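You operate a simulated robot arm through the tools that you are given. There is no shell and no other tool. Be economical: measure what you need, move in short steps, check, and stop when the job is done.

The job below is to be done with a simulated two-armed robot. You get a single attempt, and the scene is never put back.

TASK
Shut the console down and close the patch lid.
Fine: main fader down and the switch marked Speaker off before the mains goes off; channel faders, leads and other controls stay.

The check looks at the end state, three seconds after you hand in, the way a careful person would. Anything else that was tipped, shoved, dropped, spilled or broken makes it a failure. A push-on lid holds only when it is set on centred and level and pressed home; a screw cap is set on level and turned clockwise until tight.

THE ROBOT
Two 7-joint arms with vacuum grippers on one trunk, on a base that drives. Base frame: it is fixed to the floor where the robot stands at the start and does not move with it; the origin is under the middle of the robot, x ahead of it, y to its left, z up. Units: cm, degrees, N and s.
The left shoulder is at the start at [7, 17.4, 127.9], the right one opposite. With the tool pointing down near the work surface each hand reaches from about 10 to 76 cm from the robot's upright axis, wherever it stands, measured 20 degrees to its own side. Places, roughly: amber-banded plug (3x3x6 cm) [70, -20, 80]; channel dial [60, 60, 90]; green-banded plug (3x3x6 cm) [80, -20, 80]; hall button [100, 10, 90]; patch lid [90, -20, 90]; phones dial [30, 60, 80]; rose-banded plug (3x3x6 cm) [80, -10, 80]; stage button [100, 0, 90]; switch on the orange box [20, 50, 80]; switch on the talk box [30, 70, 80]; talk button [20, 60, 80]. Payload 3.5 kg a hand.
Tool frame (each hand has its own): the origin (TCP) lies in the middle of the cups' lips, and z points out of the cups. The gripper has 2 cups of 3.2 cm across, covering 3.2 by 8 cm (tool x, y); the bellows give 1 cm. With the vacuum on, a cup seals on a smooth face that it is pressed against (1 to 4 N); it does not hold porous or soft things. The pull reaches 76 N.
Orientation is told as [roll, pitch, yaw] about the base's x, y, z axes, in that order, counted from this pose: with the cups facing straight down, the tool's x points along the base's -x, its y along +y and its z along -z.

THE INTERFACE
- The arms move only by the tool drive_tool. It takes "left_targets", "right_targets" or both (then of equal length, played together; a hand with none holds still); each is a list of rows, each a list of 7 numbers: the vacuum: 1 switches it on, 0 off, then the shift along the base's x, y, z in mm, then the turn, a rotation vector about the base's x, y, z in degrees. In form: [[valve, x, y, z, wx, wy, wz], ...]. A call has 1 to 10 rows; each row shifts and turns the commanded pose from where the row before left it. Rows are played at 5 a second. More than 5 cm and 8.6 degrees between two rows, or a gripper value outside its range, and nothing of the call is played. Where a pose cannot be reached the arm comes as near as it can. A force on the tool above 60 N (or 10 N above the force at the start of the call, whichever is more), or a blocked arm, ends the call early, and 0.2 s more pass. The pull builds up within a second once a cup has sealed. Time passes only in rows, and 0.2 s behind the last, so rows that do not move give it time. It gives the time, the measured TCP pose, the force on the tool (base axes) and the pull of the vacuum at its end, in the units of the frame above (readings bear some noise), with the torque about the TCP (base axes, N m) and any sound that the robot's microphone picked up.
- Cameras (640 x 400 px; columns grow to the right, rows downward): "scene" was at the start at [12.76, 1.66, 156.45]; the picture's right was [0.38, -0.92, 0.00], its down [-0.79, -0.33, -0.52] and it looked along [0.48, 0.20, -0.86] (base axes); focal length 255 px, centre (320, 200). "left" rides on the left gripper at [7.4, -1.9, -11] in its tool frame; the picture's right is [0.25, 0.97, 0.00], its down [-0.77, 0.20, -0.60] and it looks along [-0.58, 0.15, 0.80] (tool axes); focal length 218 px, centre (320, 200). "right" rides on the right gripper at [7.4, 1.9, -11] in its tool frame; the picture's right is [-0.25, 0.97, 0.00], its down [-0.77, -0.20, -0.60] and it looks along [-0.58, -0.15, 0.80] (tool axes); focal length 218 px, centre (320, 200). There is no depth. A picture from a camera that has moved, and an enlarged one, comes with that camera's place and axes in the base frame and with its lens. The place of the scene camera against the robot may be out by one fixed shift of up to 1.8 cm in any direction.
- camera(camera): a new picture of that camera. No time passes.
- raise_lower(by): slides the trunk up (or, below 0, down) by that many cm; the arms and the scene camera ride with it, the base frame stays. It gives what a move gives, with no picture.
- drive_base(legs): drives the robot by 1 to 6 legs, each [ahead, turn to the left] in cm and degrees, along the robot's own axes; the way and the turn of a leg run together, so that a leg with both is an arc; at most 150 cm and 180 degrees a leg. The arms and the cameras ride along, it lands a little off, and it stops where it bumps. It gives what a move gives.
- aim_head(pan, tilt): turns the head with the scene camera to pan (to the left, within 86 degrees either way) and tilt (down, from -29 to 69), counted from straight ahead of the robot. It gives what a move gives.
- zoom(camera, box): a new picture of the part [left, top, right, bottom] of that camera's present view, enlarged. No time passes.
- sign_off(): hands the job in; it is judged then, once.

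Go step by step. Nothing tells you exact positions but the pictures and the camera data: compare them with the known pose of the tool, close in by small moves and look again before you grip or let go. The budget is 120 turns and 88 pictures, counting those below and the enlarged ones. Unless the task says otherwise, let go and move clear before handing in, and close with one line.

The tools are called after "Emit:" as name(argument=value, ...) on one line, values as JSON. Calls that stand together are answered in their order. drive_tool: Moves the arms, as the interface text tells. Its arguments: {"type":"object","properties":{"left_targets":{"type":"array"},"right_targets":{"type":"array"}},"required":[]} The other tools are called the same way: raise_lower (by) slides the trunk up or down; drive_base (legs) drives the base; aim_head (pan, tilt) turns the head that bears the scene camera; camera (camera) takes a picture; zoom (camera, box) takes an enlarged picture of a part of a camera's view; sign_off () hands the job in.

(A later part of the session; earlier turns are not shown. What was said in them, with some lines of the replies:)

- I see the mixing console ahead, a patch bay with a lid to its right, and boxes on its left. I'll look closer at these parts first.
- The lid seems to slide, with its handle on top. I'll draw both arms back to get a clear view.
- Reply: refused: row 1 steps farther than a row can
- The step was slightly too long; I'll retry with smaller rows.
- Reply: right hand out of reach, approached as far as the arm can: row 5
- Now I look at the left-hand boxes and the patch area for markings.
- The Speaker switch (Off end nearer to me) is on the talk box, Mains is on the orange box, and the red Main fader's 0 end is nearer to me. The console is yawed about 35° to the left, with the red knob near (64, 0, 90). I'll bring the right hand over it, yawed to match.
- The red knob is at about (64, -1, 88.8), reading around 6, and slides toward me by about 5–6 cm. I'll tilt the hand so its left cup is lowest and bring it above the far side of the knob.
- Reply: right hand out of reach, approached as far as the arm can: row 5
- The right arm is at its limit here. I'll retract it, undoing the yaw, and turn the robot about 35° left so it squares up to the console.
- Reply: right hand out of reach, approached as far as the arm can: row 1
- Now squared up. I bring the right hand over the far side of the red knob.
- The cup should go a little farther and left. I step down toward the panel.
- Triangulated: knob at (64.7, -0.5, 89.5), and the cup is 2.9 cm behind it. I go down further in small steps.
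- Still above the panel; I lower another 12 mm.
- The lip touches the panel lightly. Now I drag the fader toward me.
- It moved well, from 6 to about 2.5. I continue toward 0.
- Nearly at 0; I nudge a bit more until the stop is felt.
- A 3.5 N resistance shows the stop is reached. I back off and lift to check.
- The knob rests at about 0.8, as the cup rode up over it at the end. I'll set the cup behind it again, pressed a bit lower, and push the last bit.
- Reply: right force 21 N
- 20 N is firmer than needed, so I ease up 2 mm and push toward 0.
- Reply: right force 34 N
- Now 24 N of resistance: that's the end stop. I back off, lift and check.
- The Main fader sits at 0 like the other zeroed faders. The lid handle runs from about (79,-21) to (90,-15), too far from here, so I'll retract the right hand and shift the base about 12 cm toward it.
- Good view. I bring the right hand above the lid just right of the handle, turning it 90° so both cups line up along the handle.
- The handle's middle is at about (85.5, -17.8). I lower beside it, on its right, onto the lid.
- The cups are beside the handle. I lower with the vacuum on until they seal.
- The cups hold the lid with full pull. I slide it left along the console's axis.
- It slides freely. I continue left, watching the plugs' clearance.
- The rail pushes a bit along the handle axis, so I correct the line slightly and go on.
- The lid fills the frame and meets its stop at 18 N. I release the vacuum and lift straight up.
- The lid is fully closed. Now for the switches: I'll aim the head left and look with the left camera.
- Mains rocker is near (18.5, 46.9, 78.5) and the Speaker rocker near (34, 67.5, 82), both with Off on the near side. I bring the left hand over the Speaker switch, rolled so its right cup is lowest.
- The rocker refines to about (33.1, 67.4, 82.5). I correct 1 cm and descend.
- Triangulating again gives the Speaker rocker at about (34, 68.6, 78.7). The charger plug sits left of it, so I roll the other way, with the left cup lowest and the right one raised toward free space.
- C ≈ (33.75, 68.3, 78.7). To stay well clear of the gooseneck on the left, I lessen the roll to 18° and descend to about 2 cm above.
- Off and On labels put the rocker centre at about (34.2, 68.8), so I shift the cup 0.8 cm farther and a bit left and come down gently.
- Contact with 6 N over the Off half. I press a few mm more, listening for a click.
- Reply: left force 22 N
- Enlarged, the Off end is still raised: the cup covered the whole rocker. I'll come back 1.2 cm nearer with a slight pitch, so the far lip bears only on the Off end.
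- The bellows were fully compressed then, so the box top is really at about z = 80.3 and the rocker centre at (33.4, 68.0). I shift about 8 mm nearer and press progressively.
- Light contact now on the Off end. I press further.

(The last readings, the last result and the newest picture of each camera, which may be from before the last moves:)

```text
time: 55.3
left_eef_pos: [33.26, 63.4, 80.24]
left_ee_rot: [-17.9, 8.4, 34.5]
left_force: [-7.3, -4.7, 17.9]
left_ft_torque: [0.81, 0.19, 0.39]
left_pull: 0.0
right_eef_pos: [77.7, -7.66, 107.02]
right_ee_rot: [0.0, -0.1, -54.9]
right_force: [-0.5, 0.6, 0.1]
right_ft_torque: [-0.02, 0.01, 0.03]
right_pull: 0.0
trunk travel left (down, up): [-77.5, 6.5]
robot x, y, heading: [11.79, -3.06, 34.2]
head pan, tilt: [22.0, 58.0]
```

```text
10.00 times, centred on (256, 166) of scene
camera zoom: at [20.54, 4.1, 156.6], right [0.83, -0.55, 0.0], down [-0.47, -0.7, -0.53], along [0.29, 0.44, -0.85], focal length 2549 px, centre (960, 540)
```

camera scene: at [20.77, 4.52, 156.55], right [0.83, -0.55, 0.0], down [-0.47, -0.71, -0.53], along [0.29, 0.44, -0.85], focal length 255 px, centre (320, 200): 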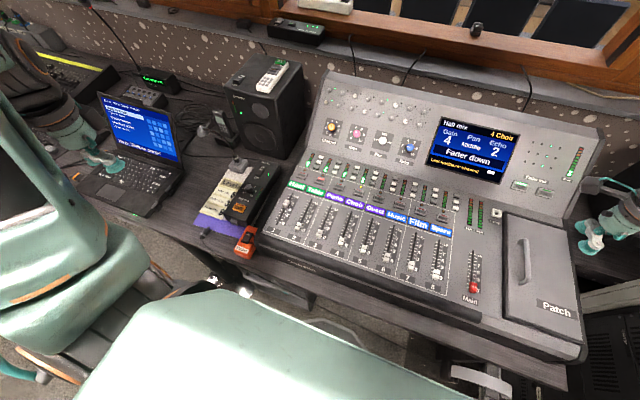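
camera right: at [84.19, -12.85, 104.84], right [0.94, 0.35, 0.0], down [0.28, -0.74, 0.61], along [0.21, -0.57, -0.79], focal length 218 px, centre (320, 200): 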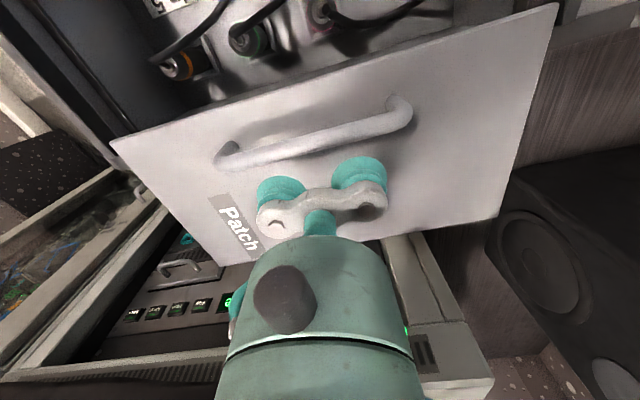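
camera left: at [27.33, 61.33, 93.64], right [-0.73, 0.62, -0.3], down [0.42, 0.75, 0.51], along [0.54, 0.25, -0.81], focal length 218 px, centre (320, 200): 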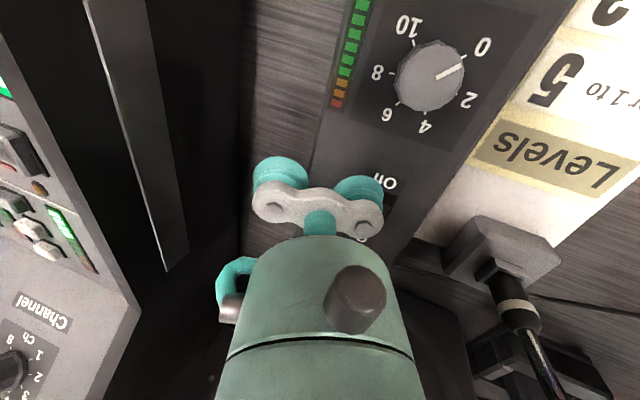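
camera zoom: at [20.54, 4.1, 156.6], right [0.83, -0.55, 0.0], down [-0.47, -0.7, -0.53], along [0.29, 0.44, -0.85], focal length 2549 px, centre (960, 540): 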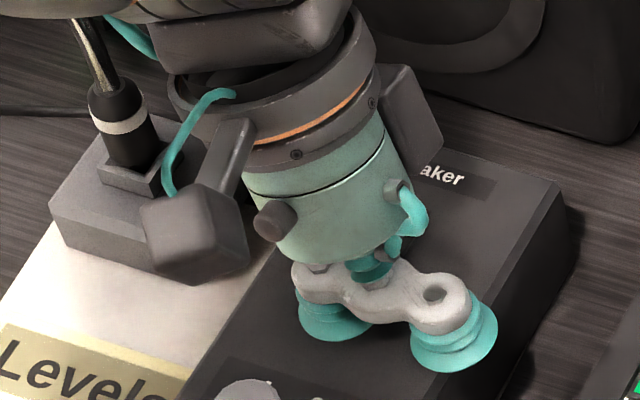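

Now the cup seems centred over the Off label, slightly too near. I lift, move 9 mm farther, and press again.

Emit:
drive_tool(left_targets=[[0, 0, 0, 20, 0, 0, 0], [0, 7.5, 5.2, 0, 0, 0, 0], [0, 0, 0, -10, 0, 0, 0], [0, 0, 0, -5, 0, 0, 0], [0, 0, 0, -3, 0, 0, 0], [0, 0, 0, -2, 0, 0, 0], [0, 0, 0, 0, 0, 0, 0]])

```text
time: 56.9
left_eef_pos: [34.16, 64.06, 80.26]
left_ee_rot: [-17.6, 8.2, 34.5]
left_force: [-2.5, 10.8, 37.1]
left_ft_torque: [1.54, 0.51, -0.07]
left_pull: 0.1
right_eef_pos: [77.71, -7.63, 106.98]
right_ee_rot: [0.0, 0.0, -54.9]
right_force: [0.2, -0.5, -0.1]
right_ft_torque: [0.03, 0.0, -0.02]
right_pull: 0.0
trunk travel left (down, up): [-77.5, 6.5]
robot x, y, heading: [11.56, -3.41, 34.4]
head pan, tilt: [22.0, 58.0]
```

37 N is plenty; I lift away and look at the rocker.

Emit:
drive_tool(left_targets=[[0, 0, 0, 20, 0, 0, 0], [0, 0, 0, 40, 0, 0, 0], [0, -25, -18, 35, 0, 0, 0], [0, -35, -25, 10, 0, 0, 0], [0, -30, -20, 0, 0, 0, 0]])

Emit:
zoom(camera="scene", box=[236, 146, 276, 186])

```text
time: 58.1
left_eef_pos: [24.99, 57.98, 90.55]
left_ee_rot: [-17.8, 8.4, 34.5]
left_force: [-0.6, -0.1, 0.1]
left_ft_torque: [-0.02, -0.03, 0.0]
left_pull: 0.0
right_eef_pos: [77.87, -7.51, 106.89]
right_ee_rot: [-0.1, 0.0, -54.9]
right_force: [-0.3, 0.0, 0.5]
right_ft_torque: [-0.01, -0.03, 0.03]
right_pull: 0.0
trunk travel left (down, up): [-77.5, 6.5]
robot x, y, heading: [11.4, -3.11, 34.7]
head pan, tilt: [22.0, 58.0]
```

```text
10.00 times, centred on (256, 166) of scene
camera zoom: at [20.67, 4.46, 156.55], right [0.83, -0.55, 0.0], down [-0.47, -0.71, -0.53], along [0.29, 0.44, -0.85], focal length 2549 px, centre (960, 540)
```

zoom: 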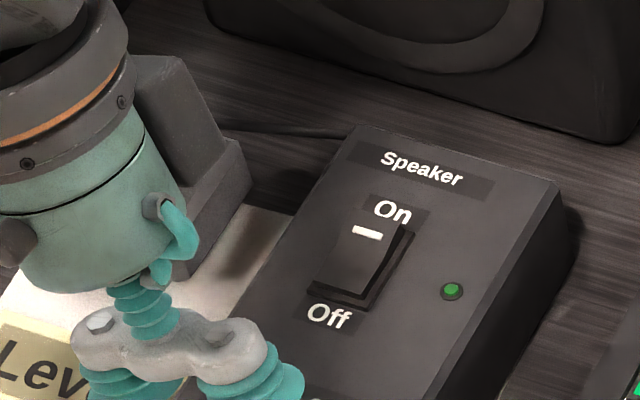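

The Speaker rocker is flipped to Off and its LED is out. Next I hover over the Mains switch, with a slight opposite roll so the body stays clear of the console.

Emit:
drive_tool(left_targets=[[0, 0, 0, 45, 5.77, 3.96, 0], [0, -27, -25, 0, 5.77, 3.96, 0], [0, -27, -25, 0, 5.77, 3.96, 0], [0, -26, -25, 0, 5.77, 3.96, 0], [0, 0, 0, 0, 0, 0, 0]])

Emit:
camera(camera="left")

```text
time: 59.3
left_eef_pos: [17.16, 50.42, 94.73]
left_ee_rot: [10.4, 7.5, 38.4]
left_force: [-0.1, -0.4, 0.6]
left_ft_torque: [0.0, -0.01, 0.01]
left_pull: 0.0
right_eef_pos: [77.77, -7.45, 107.03]
right_ee_rot: [-0.2, -0.2, -55.1]
right_force: [-0.1, 0.2, 0.5]
right_ft_torque: [-0.01, -0.02, 0.01]
right_pull: 0.0
trunk travel left (down, up): [-77.5, 6.5]
robot x, y, heading: [11.72, -2.89, 34.7]
head pan, tilt: [22.0, 58.0]
```

```text
14 pictures are left
camera left: at [14.83, 43.63, 106.01], right [-0.77, 0.6, 0.21], down [0.61, 0.6, 0.52], along [0.19, 0.53, -0.83], focal length 218 px, centre (320, 200)
```

left: 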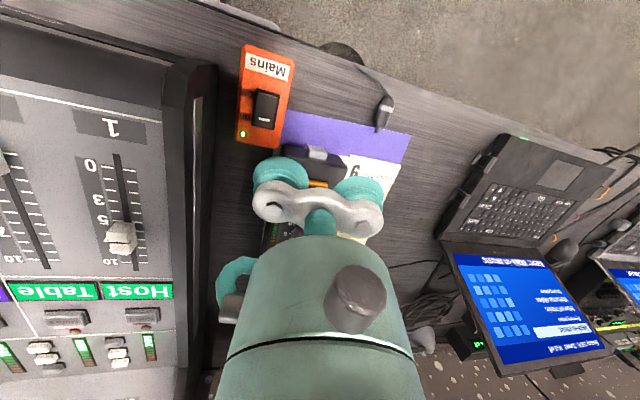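

Mains rocker is at about (18.1, 46.75, ~79). I move to the press position above its Off end and descend to 2–3 cm over it.

Emit:
drive_tool(left_targets=[[0, -24.6, -18, -10, 0, 0, 0], [0, 0, 0, -40, 0, 0, 0], [0, 0, 0, -40, 0, 0, 0], [0, 0, 0, -25, 0, 0, 0], [0, 0, 0, 0, 0, 0, 0]])

Emit:
camera(camera="left")

Emit:
zoom(camera="scene", box=[200, 180, 300, 280])

```text
time: 60.5
left_eef_pos: [14.75, 48.66, 83.31]
left_ee_rot: [10.4, 7.4, 38.4]
left_force: [0.3, 0.9, 0.0]
left_ft_torque: [0.01, -0.05, -0.01]
left_pull: 0.1
right_eef_pos: [77.83, -7.37, 106.97]
right_ee_rot: [-0.2, -0.2, -54.8]
right_force: [-0.3, 0.7, 0.1]
right_ft_torque: [0.01, -0.02, -0.01]
right_pull: 0.1
trunk travel left (down, up): [-77.5, 6.5]
robot x, y, heading: [10.99, -3.25, 34.5]
head pan, tilt: [22.0, 58.0]
```

```text
13 pictures are left
camera left: at [12.51, 41.88, 94.74], right [-0.77, 0.6, 0.21], down [0.61, 0.6, 0.52], along [0.19, 0.53, -0.83], focal length 218 px, centre (320, 200)
```

left: 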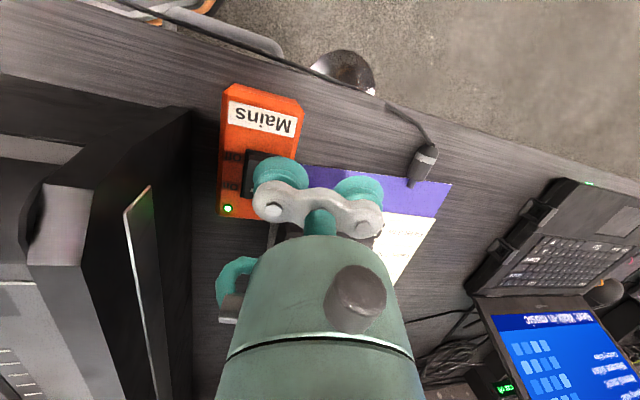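

```text
4.00 times, centred on (250, 230) of scene
camera zoom: at [20.78, 4.57, 156.54], right [0.83, -0.55, 0.0], down [-0.47, -0.71, -0.53], along [0.29, 0.44, -0.85], focal length 1020 px, centre (600, 80)
```

zoom: 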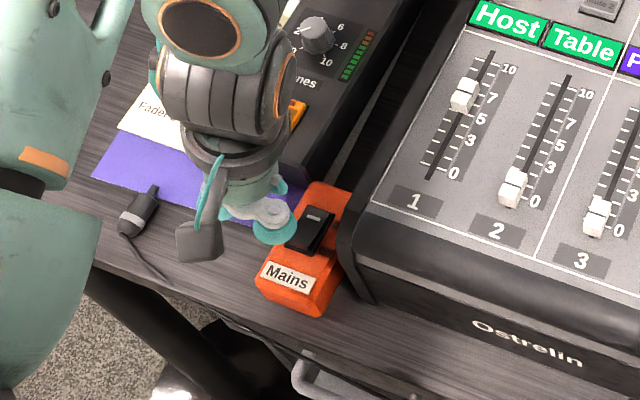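

Geometry agrees in both views; the cup will land on the Off end. I nudge 3 mm right and press gradually.

Emit:
drive_tool(left_targets=[[0, 1.7, -2.5, -15, 0, 0, 0], [0, 0, 0, -10, 0, 0, 0], [0, 0, 0, -5, 0, 0, 0], [0, 0, 0, 0, 0, 0, 0]])

Emit:
zoom(camera="left", box=[200, 100, 320, 220])

```text
time: 61.5
left_eef_pos: [14.8, 48.14, 80.45]
left_ee_rot: [10.4, 7.4, 38.4]
left_force: [-0.3, 0.5, -0.1]
left_ft_torque: [0.0, -0.01, -0.02]
left_pull: 0.2
right_eef_pos: [77.84, -7.43, 106.96]
right_ee_rot: [-0.2, 0.0, -55.0]
right_force: [0.7, 0.5, -0.4]
right_ft_torque: [0.01, 0.03, -0.02]
right_pull: 0.1
trunk travel left (down, up): [-77.5, 6.5]
robot x, y, heading: [11.52, -3.27, 34.5]
head pan, tilt: [22.0, 58.0]
```

```text
3.33 times, centred on (260, 160) of left
camera zoom: at [12.58, 41.38, 91.77], right [-0.77, 0.6, 0.21], down [0.61, 0.6, 0.52], along [0.19, 0.53, -0.83], focal length 728 px, centre (520, 333)
```

zoom: 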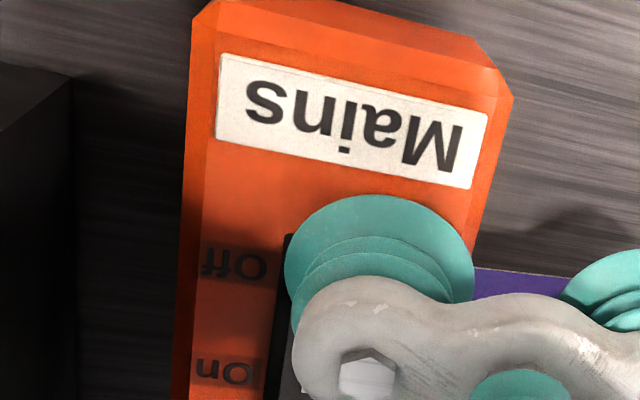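

Not yet touching; alignment is right. I continue down in small steps.

Emit:
drive_tool(left_targets=[[0, 0, 0, -6, 0, 0, 0], [0, 0, 0, -5, 0, 0, 0], [0, 0, 0, -3, 0, 0, 0], [0, 0, 0, 0, 0, 0, 0]])

```text
time: 62.5
left_eef_pos: [14.78, 48.18, 78.98]
left_ee_rot: [10.3, 7.6, 38.4]
left_force: [-0.8, -0.2, 4.3]
left_ft_torque: [-0.11, -0.19, -0.03]
left_pull: 0.1
right_eef_pos: [77.81, -7.55, 106.93]
right_ee_rot: [-0.1, -0.2, -54.9]
right_force: [0.7, 0.4, -0.3]
right_ft_torque: [0.0, -0.01, -0.02]
right_pull: 0.1
trunk travel left (down, up): [-77.5, 6.5]
robot x, y, heading: [11.2, -2.95, 34.2]
head pan, tilt: [22.0, 58.0]
```

Emit:
drive_tool(left_targets=[[0, 0, 0, -4, 0, 0, 0], [0, 0, 0, -3, 0, 0, 0], [0, 0, 0, 0, 0, 0, 0]])

Emit:
zoom(camera="left", box=[200, 100, 320, 220])

```text
time: 63.3
left_eef_pos: [14.76, 48.21, 78.7]
left_ee_rot: [10.6, 7.3, 38.5]
left_force: [-6.8, 15.0, 43.7]
left_ft_torque: [-0.85, -1.7, 0.26]
left_pull: 0.0
right_eef_pos: [77.79, -7.54, 107.12]
right_ee_rot: [-0.1, -0.1, -54.9]
right_force: [1.1, 0.6, -0.2]
right_ft_torque: [0.0, -0.03, -0.02]
right_pull: 0.0
trunk travel left (down, up): [-77.5, 6.5]
robot x, y, heading: [11.07, -3.22, 34.3]
head pan, tilt: [22.0, 58.0]
```

```text
3.33 times, centred on (260, 160) of left
camera zoom: at [12.48, 41.38, 89.91], right [-0.77, 0.6, 0.21], down [0.61, 0.59, 0.53], along [0.19, 0.53, -0.82], focal length 728 px, centre (520, 333)
```

zoom: 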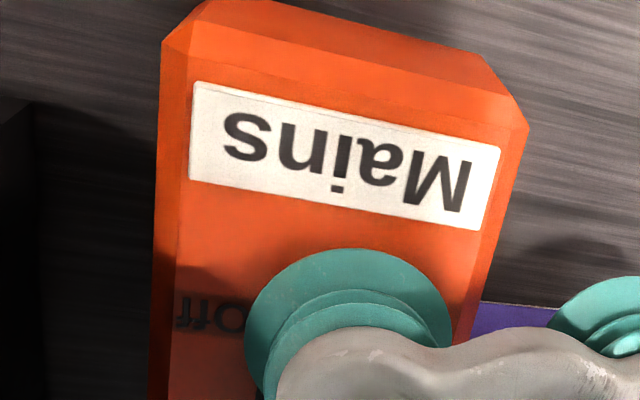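

44 N applied. I lift away and check the rocker and LEDs.

Emit:
drive_tool(left_targets=[[0, 0, 0, 20, 0, 0, 0], [0, 0, 0, 40, 0, 0, 0], [0, 0, 0, 45, 0, 0, 0], [0, -25, 10, 40, 0, 0, 0], [0, -40, 10, 20, 0, 0, 0]])

Emit:
zoom(camera="scene", box=[200, 180, 300, 280])

```text
time: 64.5
left_eef_pos: [7.98, 50.33, 94.64]
left_ee_rot: [10.2, 7.5, 38.4]
left_force: [-0.4, 0.4, 0.6]
left_ft_torque: [-0.02, -0.04, 0.0]
left_pull: 0.0
right_eef_pos: [77.66, -7.33, 107.08]
right_ee_rot: [0.0, -0.1, -54.9]
right_force: [0.0, 0.5, 0.4]
right_ft_torque: [-0.02, -0.02, 0.02]
right_pull: 0.0
trunk travel left (down, up): [-77.5, 6.5]
robot x, y, heading: [11.46, -2.91, 34.4]
head pan, tilt: [22.0, 58.0]
```

```text
4.00 times, centred on (250, 230) of scene
camera zoom: at [20.42, 4.62, 156.55], right [0.83, -0.55, 0.0], down [-0.47, -0.71, -0.53], along [0.3, 0.44, -0.85], focal length 1020 px, centre (600, 80)
```

zoom: 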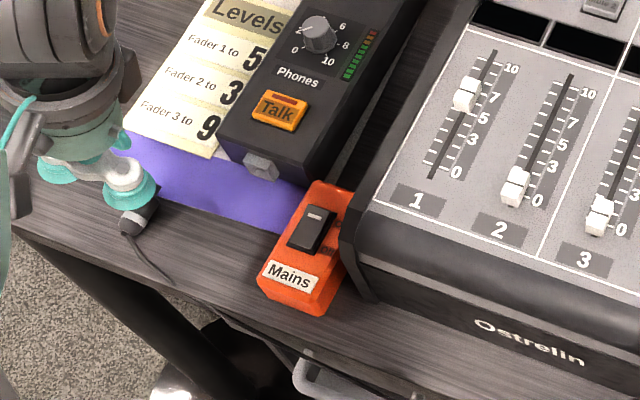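

Mains is off: the console's labels have gone dark. I lift the left hand well clear and make a last overall check.

Emit:
drive_tool(left_targets=[[0, 0, 0, 45, 0, 0, 0], [0, -20, 0, 45, 0, 0, 0], [0, -20, 0, 45, 0, 0, 0]], right_targets=[[0, 0, 0, 20, 0, 0, 0], [0, -30, 0, 20, 0, 0, 0], [0, -40, 0, 0, 0, 0, 0]])

Emit:
camera(camera="scene")

Emit:
zoom(camera="scene", box=[430, 190, 590, 340])

Emit:
zoom(camera="scene", box=[190, 140, 310, 270])

```text
time: 65.3
left_eef_pos: [4.27, 50.35, 108.35]
left_ee_rot: [10.3, 7.3, 38.4]
left_force: [0.2, 0.4, 0.8]
left_ft_torque: [-0.01, -0.03, 0.0]
left_pull: 0.0
right_eef_pos: [70.75, -7.63, 110.98]
right_ee_rot: [-0.2, -0.1, -54.9]
right_force: [0.2, -1.3, -0.1]
right_ft_torque: [0.03, -0.04, 0.0]
right_pull: 0.1
trunk travel left (down, up): [-77.5, 6.5]
robot x, y, heading: [11.5, -3.2, 34.3]
head pan, tilt: [22.0, 58.0]
```

```text
8 pictures are left
camera scene: at [20.52, 4.35, 156.56], right [0.83, -0.55, 0.0], down [-0.47, -0.71, -0.53], along [0.29, 0.44, -0.85], focal length 255 px, centre (320, 200)
```

scene: 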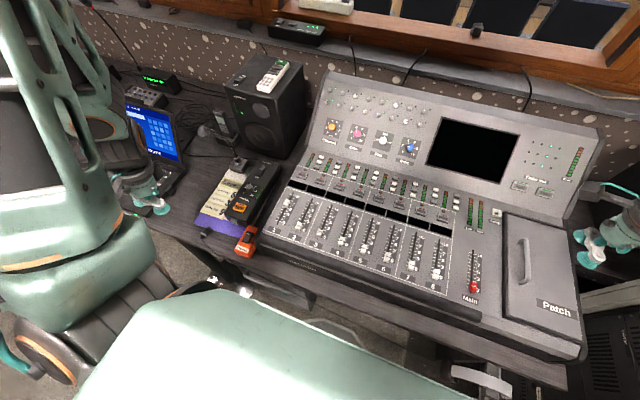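

```text
2.67 times, centred on (510, 265) of scene
camera zoom: at [20.52, 4.35, 156.56], right [0.83, -0.55, 0.0], down [-0.47, -0.71, -0.53], along [0.29, 0.44, -0.85], focal length 680 px, centre (-187, 27)
```

zoom: 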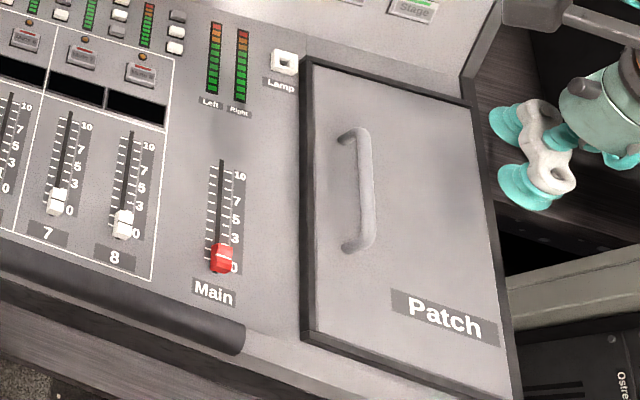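

```text
3.08 times, centred on (250, 205) of scene
camera zoom: at [20.52, 4.35, 156.56], right [0.83, -0.55, 0.0], down [-0.47, -0.71, -0.53], along [0.29, 0.44, -0.85], focal length 784 px, centre (535, 185)
```

zoom: 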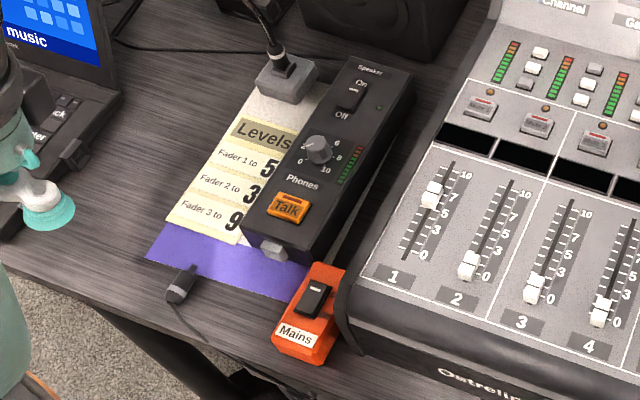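

Everything checks out: the Main fader is at 0, Speaker is off, Mains is off with the console dark, the lid is closed, and nothing else has moved. Handing in.

Emit:
sign_off()

```text
The job is handed in.
```

The console is shut down in the order you asked: main fader to 0, Speaker off, then mains off. The patch lid is closed, and the channel faders, leads and other controls are as they were.
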